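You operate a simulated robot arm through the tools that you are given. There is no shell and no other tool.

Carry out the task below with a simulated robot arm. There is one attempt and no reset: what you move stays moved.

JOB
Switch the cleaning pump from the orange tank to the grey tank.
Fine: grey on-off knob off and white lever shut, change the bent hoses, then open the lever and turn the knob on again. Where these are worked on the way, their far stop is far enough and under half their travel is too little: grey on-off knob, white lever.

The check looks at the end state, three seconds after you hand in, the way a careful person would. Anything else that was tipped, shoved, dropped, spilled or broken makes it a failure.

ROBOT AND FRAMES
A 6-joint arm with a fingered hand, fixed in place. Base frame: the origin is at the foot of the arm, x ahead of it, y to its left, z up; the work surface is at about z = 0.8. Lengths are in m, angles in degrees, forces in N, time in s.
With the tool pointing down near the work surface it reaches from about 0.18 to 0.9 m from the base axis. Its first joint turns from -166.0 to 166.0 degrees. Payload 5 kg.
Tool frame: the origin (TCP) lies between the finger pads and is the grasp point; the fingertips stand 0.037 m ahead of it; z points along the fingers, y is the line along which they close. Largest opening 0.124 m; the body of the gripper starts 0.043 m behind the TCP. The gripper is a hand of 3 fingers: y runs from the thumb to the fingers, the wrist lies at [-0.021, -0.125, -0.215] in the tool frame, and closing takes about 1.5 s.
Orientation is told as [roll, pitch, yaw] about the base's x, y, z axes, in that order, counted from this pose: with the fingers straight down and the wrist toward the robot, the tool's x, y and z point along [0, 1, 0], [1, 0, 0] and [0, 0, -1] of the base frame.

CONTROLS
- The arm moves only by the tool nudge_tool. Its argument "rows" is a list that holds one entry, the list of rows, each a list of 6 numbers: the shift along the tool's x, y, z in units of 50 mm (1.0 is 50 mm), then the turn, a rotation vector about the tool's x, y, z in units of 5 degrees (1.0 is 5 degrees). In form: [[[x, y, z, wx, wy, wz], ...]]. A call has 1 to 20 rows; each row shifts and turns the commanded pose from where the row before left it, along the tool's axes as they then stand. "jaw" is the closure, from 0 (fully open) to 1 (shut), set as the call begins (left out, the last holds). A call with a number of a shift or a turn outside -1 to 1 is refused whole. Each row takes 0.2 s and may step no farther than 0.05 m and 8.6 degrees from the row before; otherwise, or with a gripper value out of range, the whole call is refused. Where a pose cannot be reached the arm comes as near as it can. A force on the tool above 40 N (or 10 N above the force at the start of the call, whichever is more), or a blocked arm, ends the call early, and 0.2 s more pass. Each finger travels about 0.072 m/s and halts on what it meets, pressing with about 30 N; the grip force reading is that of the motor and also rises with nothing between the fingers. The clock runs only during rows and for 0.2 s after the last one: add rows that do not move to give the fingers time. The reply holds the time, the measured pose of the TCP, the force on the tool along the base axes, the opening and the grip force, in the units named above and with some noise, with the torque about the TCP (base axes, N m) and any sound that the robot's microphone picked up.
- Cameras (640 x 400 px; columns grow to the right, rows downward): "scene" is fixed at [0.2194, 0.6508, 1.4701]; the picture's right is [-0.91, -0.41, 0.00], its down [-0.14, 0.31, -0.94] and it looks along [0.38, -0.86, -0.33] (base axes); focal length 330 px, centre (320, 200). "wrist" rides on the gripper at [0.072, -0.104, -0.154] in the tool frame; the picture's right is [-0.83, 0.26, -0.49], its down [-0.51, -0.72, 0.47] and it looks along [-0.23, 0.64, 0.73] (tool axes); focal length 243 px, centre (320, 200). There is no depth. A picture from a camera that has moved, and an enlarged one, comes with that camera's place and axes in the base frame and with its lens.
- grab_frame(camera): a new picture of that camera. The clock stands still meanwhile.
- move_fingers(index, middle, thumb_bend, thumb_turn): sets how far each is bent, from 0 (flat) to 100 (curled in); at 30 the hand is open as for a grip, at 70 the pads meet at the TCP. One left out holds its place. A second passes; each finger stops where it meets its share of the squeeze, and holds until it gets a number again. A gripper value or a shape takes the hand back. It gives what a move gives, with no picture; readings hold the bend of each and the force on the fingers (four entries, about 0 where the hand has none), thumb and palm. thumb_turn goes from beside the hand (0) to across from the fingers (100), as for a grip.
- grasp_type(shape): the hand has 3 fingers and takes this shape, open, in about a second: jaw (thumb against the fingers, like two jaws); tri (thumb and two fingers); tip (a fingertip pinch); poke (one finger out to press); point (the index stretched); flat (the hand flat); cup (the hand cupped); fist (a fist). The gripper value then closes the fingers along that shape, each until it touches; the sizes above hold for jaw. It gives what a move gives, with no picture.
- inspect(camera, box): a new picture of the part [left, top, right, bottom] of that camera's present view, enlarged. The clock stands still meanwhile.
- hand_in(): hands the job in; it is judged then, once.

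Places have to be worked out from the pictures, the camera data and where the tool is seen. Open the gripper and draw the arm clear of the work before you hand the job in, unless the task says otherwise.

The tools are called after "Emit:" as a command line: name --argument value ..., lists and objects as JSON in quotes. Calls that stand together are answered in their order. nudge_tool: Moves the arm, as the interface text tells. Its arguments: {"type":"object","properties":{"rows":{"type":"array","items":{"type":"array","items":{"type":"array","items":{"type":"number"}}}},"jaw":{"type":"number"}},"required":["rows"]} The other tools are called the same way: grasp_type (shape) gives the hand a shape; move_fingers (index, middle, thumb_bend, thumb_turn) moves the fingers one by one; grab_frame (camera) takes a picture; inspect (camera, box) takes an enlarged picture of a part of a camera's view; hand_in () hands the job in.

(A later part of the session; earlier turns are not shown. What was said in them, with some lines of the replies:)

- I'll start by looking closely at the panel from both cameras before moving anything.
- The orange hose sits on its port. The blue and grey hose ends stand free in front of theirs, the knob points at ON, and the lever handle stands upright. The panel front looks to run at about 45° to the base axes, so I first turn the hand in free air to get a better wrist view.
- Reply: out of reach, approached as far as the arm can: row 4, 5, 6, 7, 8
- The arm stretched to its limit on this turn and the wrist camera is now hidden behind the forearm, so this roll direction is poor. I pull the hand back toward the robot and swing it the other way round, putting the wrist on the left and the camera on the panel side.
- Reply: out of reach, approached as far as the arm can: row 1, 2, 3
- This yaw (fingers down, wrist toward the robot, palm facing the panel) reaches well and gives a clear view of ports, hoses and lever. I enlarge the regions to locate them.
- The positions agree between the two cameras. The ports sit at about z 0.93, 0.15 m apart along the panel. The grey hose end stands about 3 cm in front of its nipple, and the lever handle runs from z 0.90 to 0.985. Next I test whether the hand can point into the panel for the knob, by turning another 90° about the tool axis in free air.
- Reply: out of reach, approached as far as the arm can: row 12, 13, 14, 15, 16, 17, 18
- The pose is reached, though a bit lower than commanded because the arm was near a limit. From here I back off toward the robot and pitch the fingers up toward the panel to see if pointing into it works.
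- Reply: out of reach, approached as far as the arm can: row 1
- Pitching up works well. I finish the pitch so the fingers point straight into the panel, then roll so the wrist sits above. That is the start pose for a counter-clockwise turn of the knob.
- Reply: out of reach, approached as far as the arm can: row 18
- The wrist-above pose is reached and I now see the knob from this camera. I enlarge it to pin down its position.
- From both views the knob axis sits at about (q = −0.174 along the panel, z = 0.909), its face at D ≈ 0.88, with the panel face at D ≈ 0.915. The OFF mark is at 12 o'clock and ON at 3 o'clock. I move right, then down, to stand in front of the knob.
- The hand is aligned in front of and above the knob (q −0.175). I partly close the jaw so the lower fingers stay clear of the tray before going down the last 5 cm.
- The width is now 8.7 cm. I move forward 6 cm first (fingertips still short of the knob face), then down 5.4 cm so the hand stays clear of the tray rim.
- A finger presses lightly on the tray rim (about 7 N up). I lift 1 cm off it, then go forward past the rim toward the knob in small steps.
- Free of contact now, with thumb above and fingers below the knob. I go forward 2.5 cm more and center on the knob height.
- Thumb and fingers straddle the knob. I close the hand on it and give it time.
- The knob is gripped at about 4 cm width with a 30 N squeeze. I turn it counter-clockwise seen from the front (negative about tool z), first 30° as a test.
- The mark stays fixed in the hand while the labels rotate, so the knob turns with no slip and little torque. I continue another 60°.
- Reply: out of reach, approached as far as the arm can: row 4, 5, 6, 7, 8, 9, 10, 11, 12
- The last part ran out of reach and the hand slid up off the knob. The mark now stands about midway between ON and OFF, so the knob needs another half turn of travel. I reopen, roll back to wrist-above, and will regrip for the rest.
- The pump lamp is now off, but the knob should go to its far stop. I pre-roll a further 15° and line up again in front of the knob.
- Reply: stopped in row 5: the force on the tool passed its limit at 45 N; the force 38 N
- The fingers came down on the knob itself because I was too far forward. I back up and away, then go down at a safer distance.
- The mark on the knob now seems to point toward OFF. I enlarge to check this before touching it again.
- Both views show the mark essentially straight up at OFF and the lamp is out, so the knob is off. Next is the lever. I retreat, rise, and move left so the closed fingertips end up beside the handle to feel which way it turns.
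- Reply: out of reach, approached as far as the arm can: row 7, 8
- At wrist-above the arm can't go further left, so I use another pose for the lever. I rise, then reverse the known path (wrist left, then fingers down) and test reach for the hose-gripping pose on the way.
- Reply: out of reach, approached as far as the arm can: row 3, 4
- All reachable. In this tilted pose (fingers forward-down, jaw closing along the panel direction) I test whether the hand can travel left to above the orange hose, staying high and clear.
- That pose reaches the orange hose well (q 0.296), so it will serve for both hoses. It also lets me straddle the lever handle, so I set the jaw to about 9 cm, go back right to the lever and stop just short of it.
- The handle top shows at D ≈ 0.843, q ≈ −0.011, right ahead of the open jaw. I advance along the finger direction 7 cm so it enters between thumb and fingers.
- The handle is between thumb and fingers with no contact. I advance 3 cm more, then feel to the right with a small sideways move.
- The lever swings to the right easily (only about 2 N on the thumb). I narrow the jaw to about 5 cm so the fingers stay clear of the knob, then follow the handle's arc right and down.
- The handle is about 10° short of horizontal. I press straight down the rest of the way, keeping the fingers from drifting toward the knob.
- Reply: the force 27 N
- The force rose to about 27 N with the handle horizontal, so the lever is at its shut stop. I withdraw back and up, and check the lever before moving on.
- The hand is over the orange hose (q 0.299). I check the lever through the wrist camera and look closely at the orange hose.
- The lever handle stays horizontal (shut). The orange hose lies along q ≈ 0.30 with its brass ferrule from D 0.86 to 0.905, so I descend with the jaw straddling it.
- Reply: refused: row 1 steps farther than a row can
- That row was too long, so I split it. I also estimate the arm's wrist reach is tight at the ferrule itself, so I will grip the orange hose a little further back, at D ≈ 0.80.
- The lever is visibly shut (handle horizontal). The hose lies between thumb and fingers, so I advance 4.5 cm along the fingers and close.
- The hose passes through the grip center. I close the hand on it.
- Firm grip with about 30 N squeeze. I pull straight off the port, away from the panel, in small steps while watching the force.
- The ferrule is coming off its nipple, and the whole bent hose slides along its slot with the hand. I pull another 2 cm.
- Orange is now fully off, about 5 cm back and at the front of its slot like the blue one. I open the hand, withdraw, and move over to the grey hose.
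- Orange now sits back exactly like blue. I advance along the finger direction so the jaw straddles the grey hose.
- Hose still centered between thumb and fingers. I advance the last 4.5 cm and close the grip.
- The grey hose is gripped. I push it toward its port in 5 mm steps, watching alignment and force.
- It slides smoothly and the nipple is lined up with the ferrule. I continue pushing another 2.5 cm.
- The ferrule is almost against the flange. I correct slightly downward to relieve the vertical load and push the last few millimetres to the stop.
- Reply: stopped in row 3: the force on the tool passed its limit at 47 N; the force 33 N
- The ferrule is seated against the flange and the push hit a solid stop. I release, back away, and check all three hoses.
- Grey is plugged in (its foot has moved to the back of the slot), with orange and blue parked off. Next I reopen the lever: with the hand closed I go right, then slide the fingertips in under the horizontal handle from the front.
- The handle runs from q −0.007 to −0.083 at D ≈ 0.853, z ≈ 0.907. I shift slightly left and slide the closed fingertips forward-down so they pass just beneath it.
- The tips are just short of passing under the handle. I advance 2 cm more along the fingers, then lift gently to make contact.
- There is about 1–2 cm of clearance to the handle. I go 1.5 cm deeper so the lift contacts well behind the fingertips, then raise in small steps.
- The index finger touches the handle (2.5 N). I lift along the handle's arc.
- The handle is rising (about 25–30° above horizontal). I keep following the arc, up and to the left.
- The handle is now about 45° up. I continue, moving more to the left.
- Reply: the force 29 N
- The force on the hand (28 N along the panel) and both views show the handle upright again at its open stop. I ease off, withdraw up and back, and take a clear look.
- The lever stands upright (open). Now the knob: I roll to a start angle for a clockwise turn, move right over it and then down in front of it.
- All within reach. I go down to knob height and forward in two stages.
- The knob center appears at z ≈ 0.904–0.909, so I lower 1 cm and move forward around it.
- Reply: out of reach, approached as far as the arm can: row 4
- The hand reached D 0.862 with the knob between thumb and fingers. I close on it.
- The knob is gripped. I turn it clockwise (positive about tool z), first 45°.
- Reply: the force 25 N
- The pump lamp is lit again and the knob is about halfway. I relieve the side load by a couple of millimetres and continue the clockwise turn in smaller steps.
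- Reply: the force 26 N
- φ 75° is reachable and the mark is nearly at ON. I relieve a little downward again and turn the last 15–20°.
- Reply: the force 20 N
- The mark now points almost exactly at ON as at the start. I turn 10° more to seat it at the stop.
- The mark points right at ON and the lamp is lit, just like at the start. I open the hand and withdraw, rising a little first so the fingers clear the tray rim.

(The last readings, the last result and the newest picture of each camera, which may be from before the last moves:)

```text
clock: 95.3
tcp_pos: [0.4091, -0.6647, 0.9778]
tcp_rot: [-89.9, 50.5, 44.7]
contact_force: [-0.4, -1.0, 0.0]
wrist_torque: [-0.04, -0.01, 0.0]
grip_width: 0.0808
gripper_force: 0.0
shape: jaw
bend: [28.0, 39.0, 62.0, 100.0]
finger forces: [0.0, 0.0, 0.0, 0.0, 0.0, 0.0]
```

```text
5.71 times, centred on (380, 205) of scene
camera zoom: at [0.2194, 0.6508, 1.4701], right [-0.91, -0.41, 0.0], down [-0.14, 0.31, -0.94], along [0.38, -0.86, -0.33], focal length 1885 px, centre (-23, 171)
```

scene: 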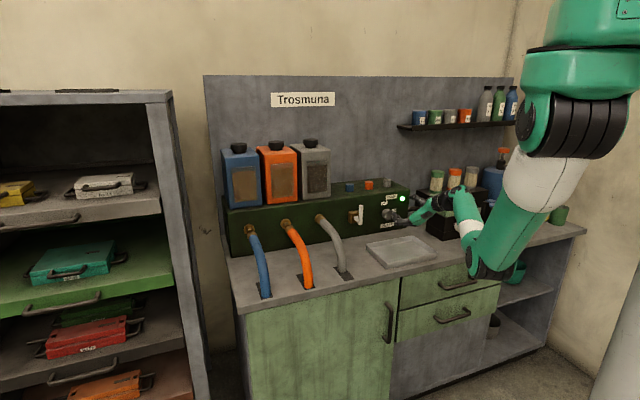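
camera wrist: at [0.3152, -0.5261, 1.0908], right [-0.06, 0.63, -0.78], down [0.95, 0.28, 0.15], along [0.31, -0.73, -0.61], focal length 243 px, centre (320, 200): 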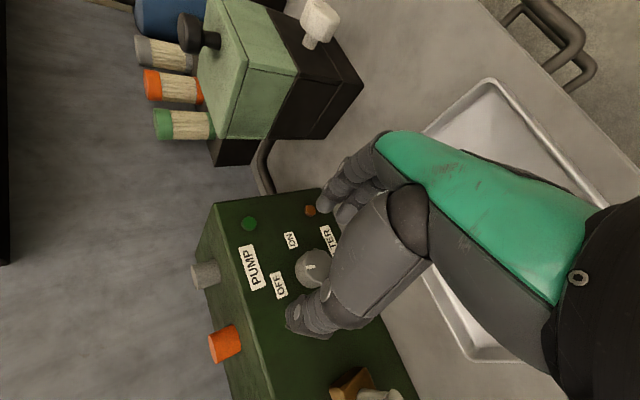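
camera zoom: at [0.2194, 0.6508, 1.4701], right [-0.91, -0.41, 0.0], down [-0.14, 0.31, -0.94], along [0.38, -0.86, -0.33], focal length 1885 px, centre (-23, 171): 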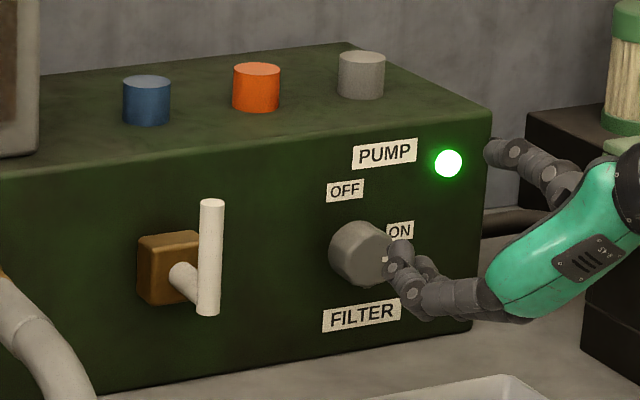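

Clear of the knob. I roll back, rise and draw the arm away from the panel, then check the entire scene.

Emit:
nudge_tool --rows '[[[0, 0, -0.6, 0, 0, -1], [0, 0, 0, 0, 0, -1], [0, 0, 0, 0, 0, -1], [0, 0, 0, 0, 0, -1], [0, 0, 0, 0, 0, -1], [0, 0, 0, 0, 0, -1], [0, 0, 0, 0, 0, -1], [0, 0, 0, 0, 0, -1], [0, -1, 0, 0, 0, 0], [0, -1, 0, 0, 0, 0], [0, -0.6, 0, 0, 0, 0]]]' --jaw 0.0

Emit:
grab_frame --camera "scene"

Emit:
inspect --camera "scene" --box '[210, 170, 450, 320]'

Emit:
grab_frame --camera "wrist"

```text
clock: 97.7
tcp_pos: [0.3885, -0.6427, 1.1132]
tcp_rot: [85.6, 89.6, -139.7]
contact_force: [-0.1, 0.0, 0.2]
wrist_torque: [0.02, 0.04, 0.03]
grip_width: 0.124
gripper_force: 0.1
shape: jaw
bend: [30.0, 30.0, 30.0, 98.0]
finger forces: [0.1, 0.0, 0.0, 0.1, 0.0, 0.1]
```

```text
taken
```

scene: 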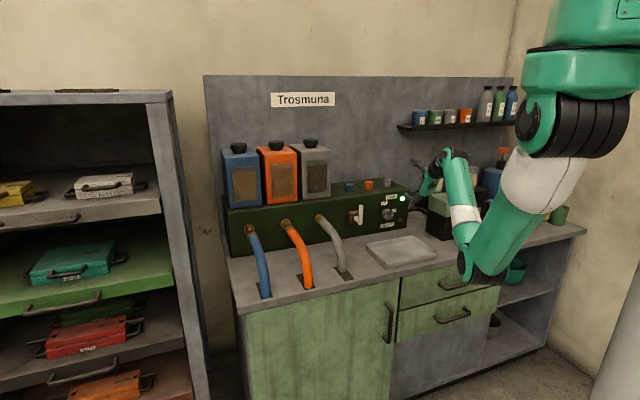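

```text
2.67 times, centred on (330, 245) of scene
camera zoom: at [0.2194, 0.6508, 1.4701], right [-0.91, -0.41, 0.0], down [-0.14, 0.31, -0.94], along [0.38, -0.86, -0.33], focal length 880 px, centre (293, 80)
```

zoom: 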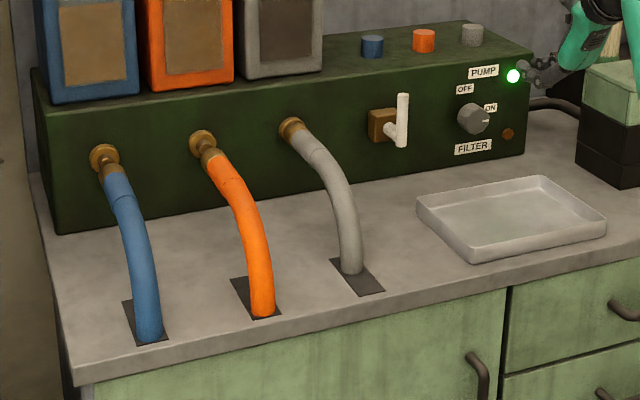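

```text
taken
camera wrist: at [0.2295, -0.5831, 1.2187], right [0.24, 0.93, -0.27], down [0.7, 0.02, 0.72], along [0.68, -0.36, -0.64], focal length 243 px, centre (320, 200)
```

wrist: 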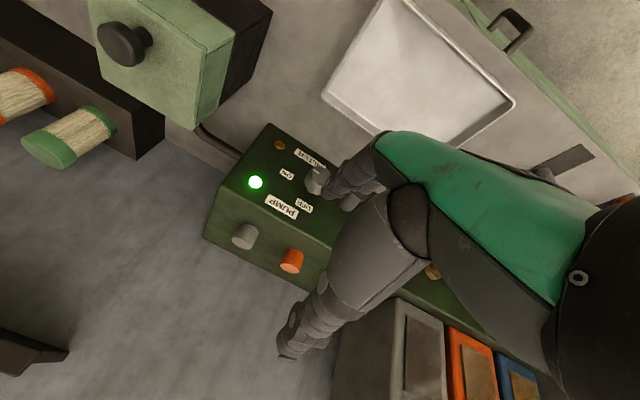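

Grey is seated, orange and blue are parked, the lever is upright, the knob is at ON with the lamp lit, and the tray is where it was. I draw the arm back further and take a last close look at the ports.

Emit:
nudge_tool --rows '[[[0, 0, -1, 0, 0, 0], [0, -0.8, -0.5, 0, 0, 0]]]'

Emit:
inspect --camera "scene" --box '[235, 205, 345, 285]'

Emit:
inspect --camera "scene" --box '[330, 170, 430, 240]'

Emit:
grab_frame --camera "scene"

```text
clock: 98.3
tcp_pos: [0.334, -0.5842, 1.154]
tcp_rot: [83.3, 89.7, -142.0]
contact_force: [-0.2, -0.2, -0.3]
wrist_torque: [0.0, -0.02, 0.02]
grip_width: 0.1237
gripper_force: 0.1
shape: jaw
bend: [30.0, 30.0, 30.0, 98.0]
finger forces: [0.0, 0.0, 0.1, 0.0, 0.0, 0.1]
```

```text
5.00 times, centred on (290, 245) of scene
camera zoom: at [0.2194, 0.6508, 1.4701], right [-0.91, -0.41, 0.0], down [-0.14, 0.31, -0.94], along [0.38, -0.86, -0.33], focal length 1649 px, centre (470, -25)
```

zoom: 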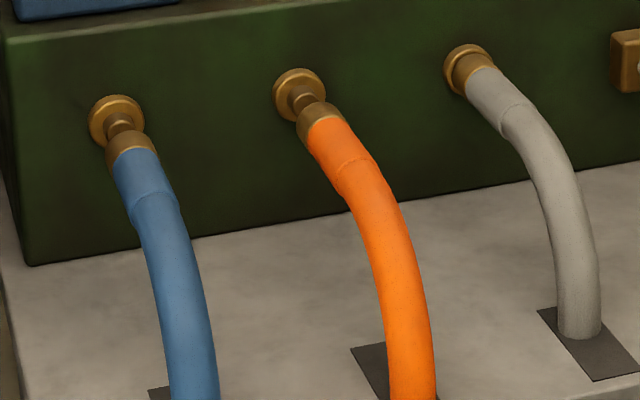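

```text
5.71 times, centred on (380, 205) of scene
camera zoom: at [0.2194, 0.6508, 1.4701], right [-0.91, -0.41, 0.0], down [-0.14, 0.31, -0.94], along [0.38, -0.86, -0.33], focal length 1885 px, centre (-23, 171)
```

zoom: 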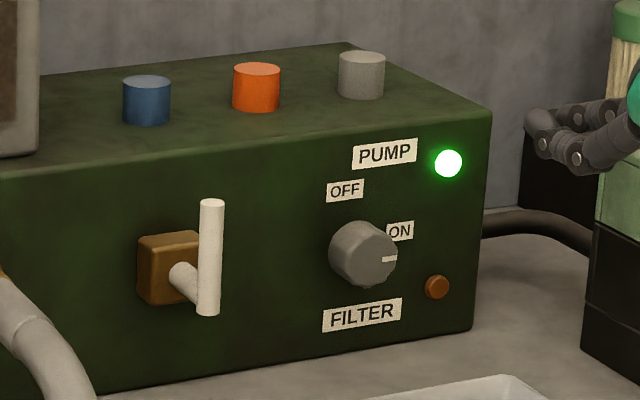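

```text
taken
```

scene: 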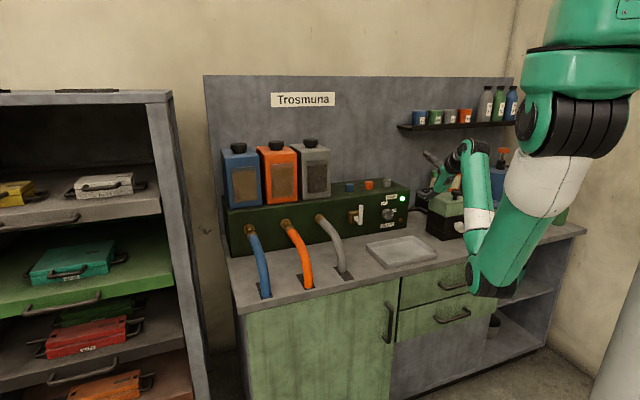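

The last views show grey seated on its port, orange and blue parked with the same gap, and the lever upright as at the start. The knob points at ON with the pump lamp lit, nothing else has moved, and the hand is open and clear, so I hand the job in.

Emit:
hand_in

```text
The job is handed in.
```

The cleaning pump now runs from the grey tank instead of the orange one, and I've handed the job in; no verdict has come back.

- **Shut-down:** I turned the knob to OFF until the lamp went out, then pushed the lever to its shut stop.
- **Hoses:** I pulled the orange hose off its port and back to the front of its slot, level with the blue one. I pushed the grey hose onto its port until it seated against the flange.
- **Restart:** I moved the lever back upright to its open stop and turned the knob to ON. The pump lamp is lit again.

Two contacts happened along the way. A finger rested on the tray rim at about 7 N while I lined up on the knob, and the fingers once came down on top of the knob at about 45 N before I backed off. In the last pictures the tray is where it started and nothing else looks disturbed.

The hand is open and drawn clear of the panel.
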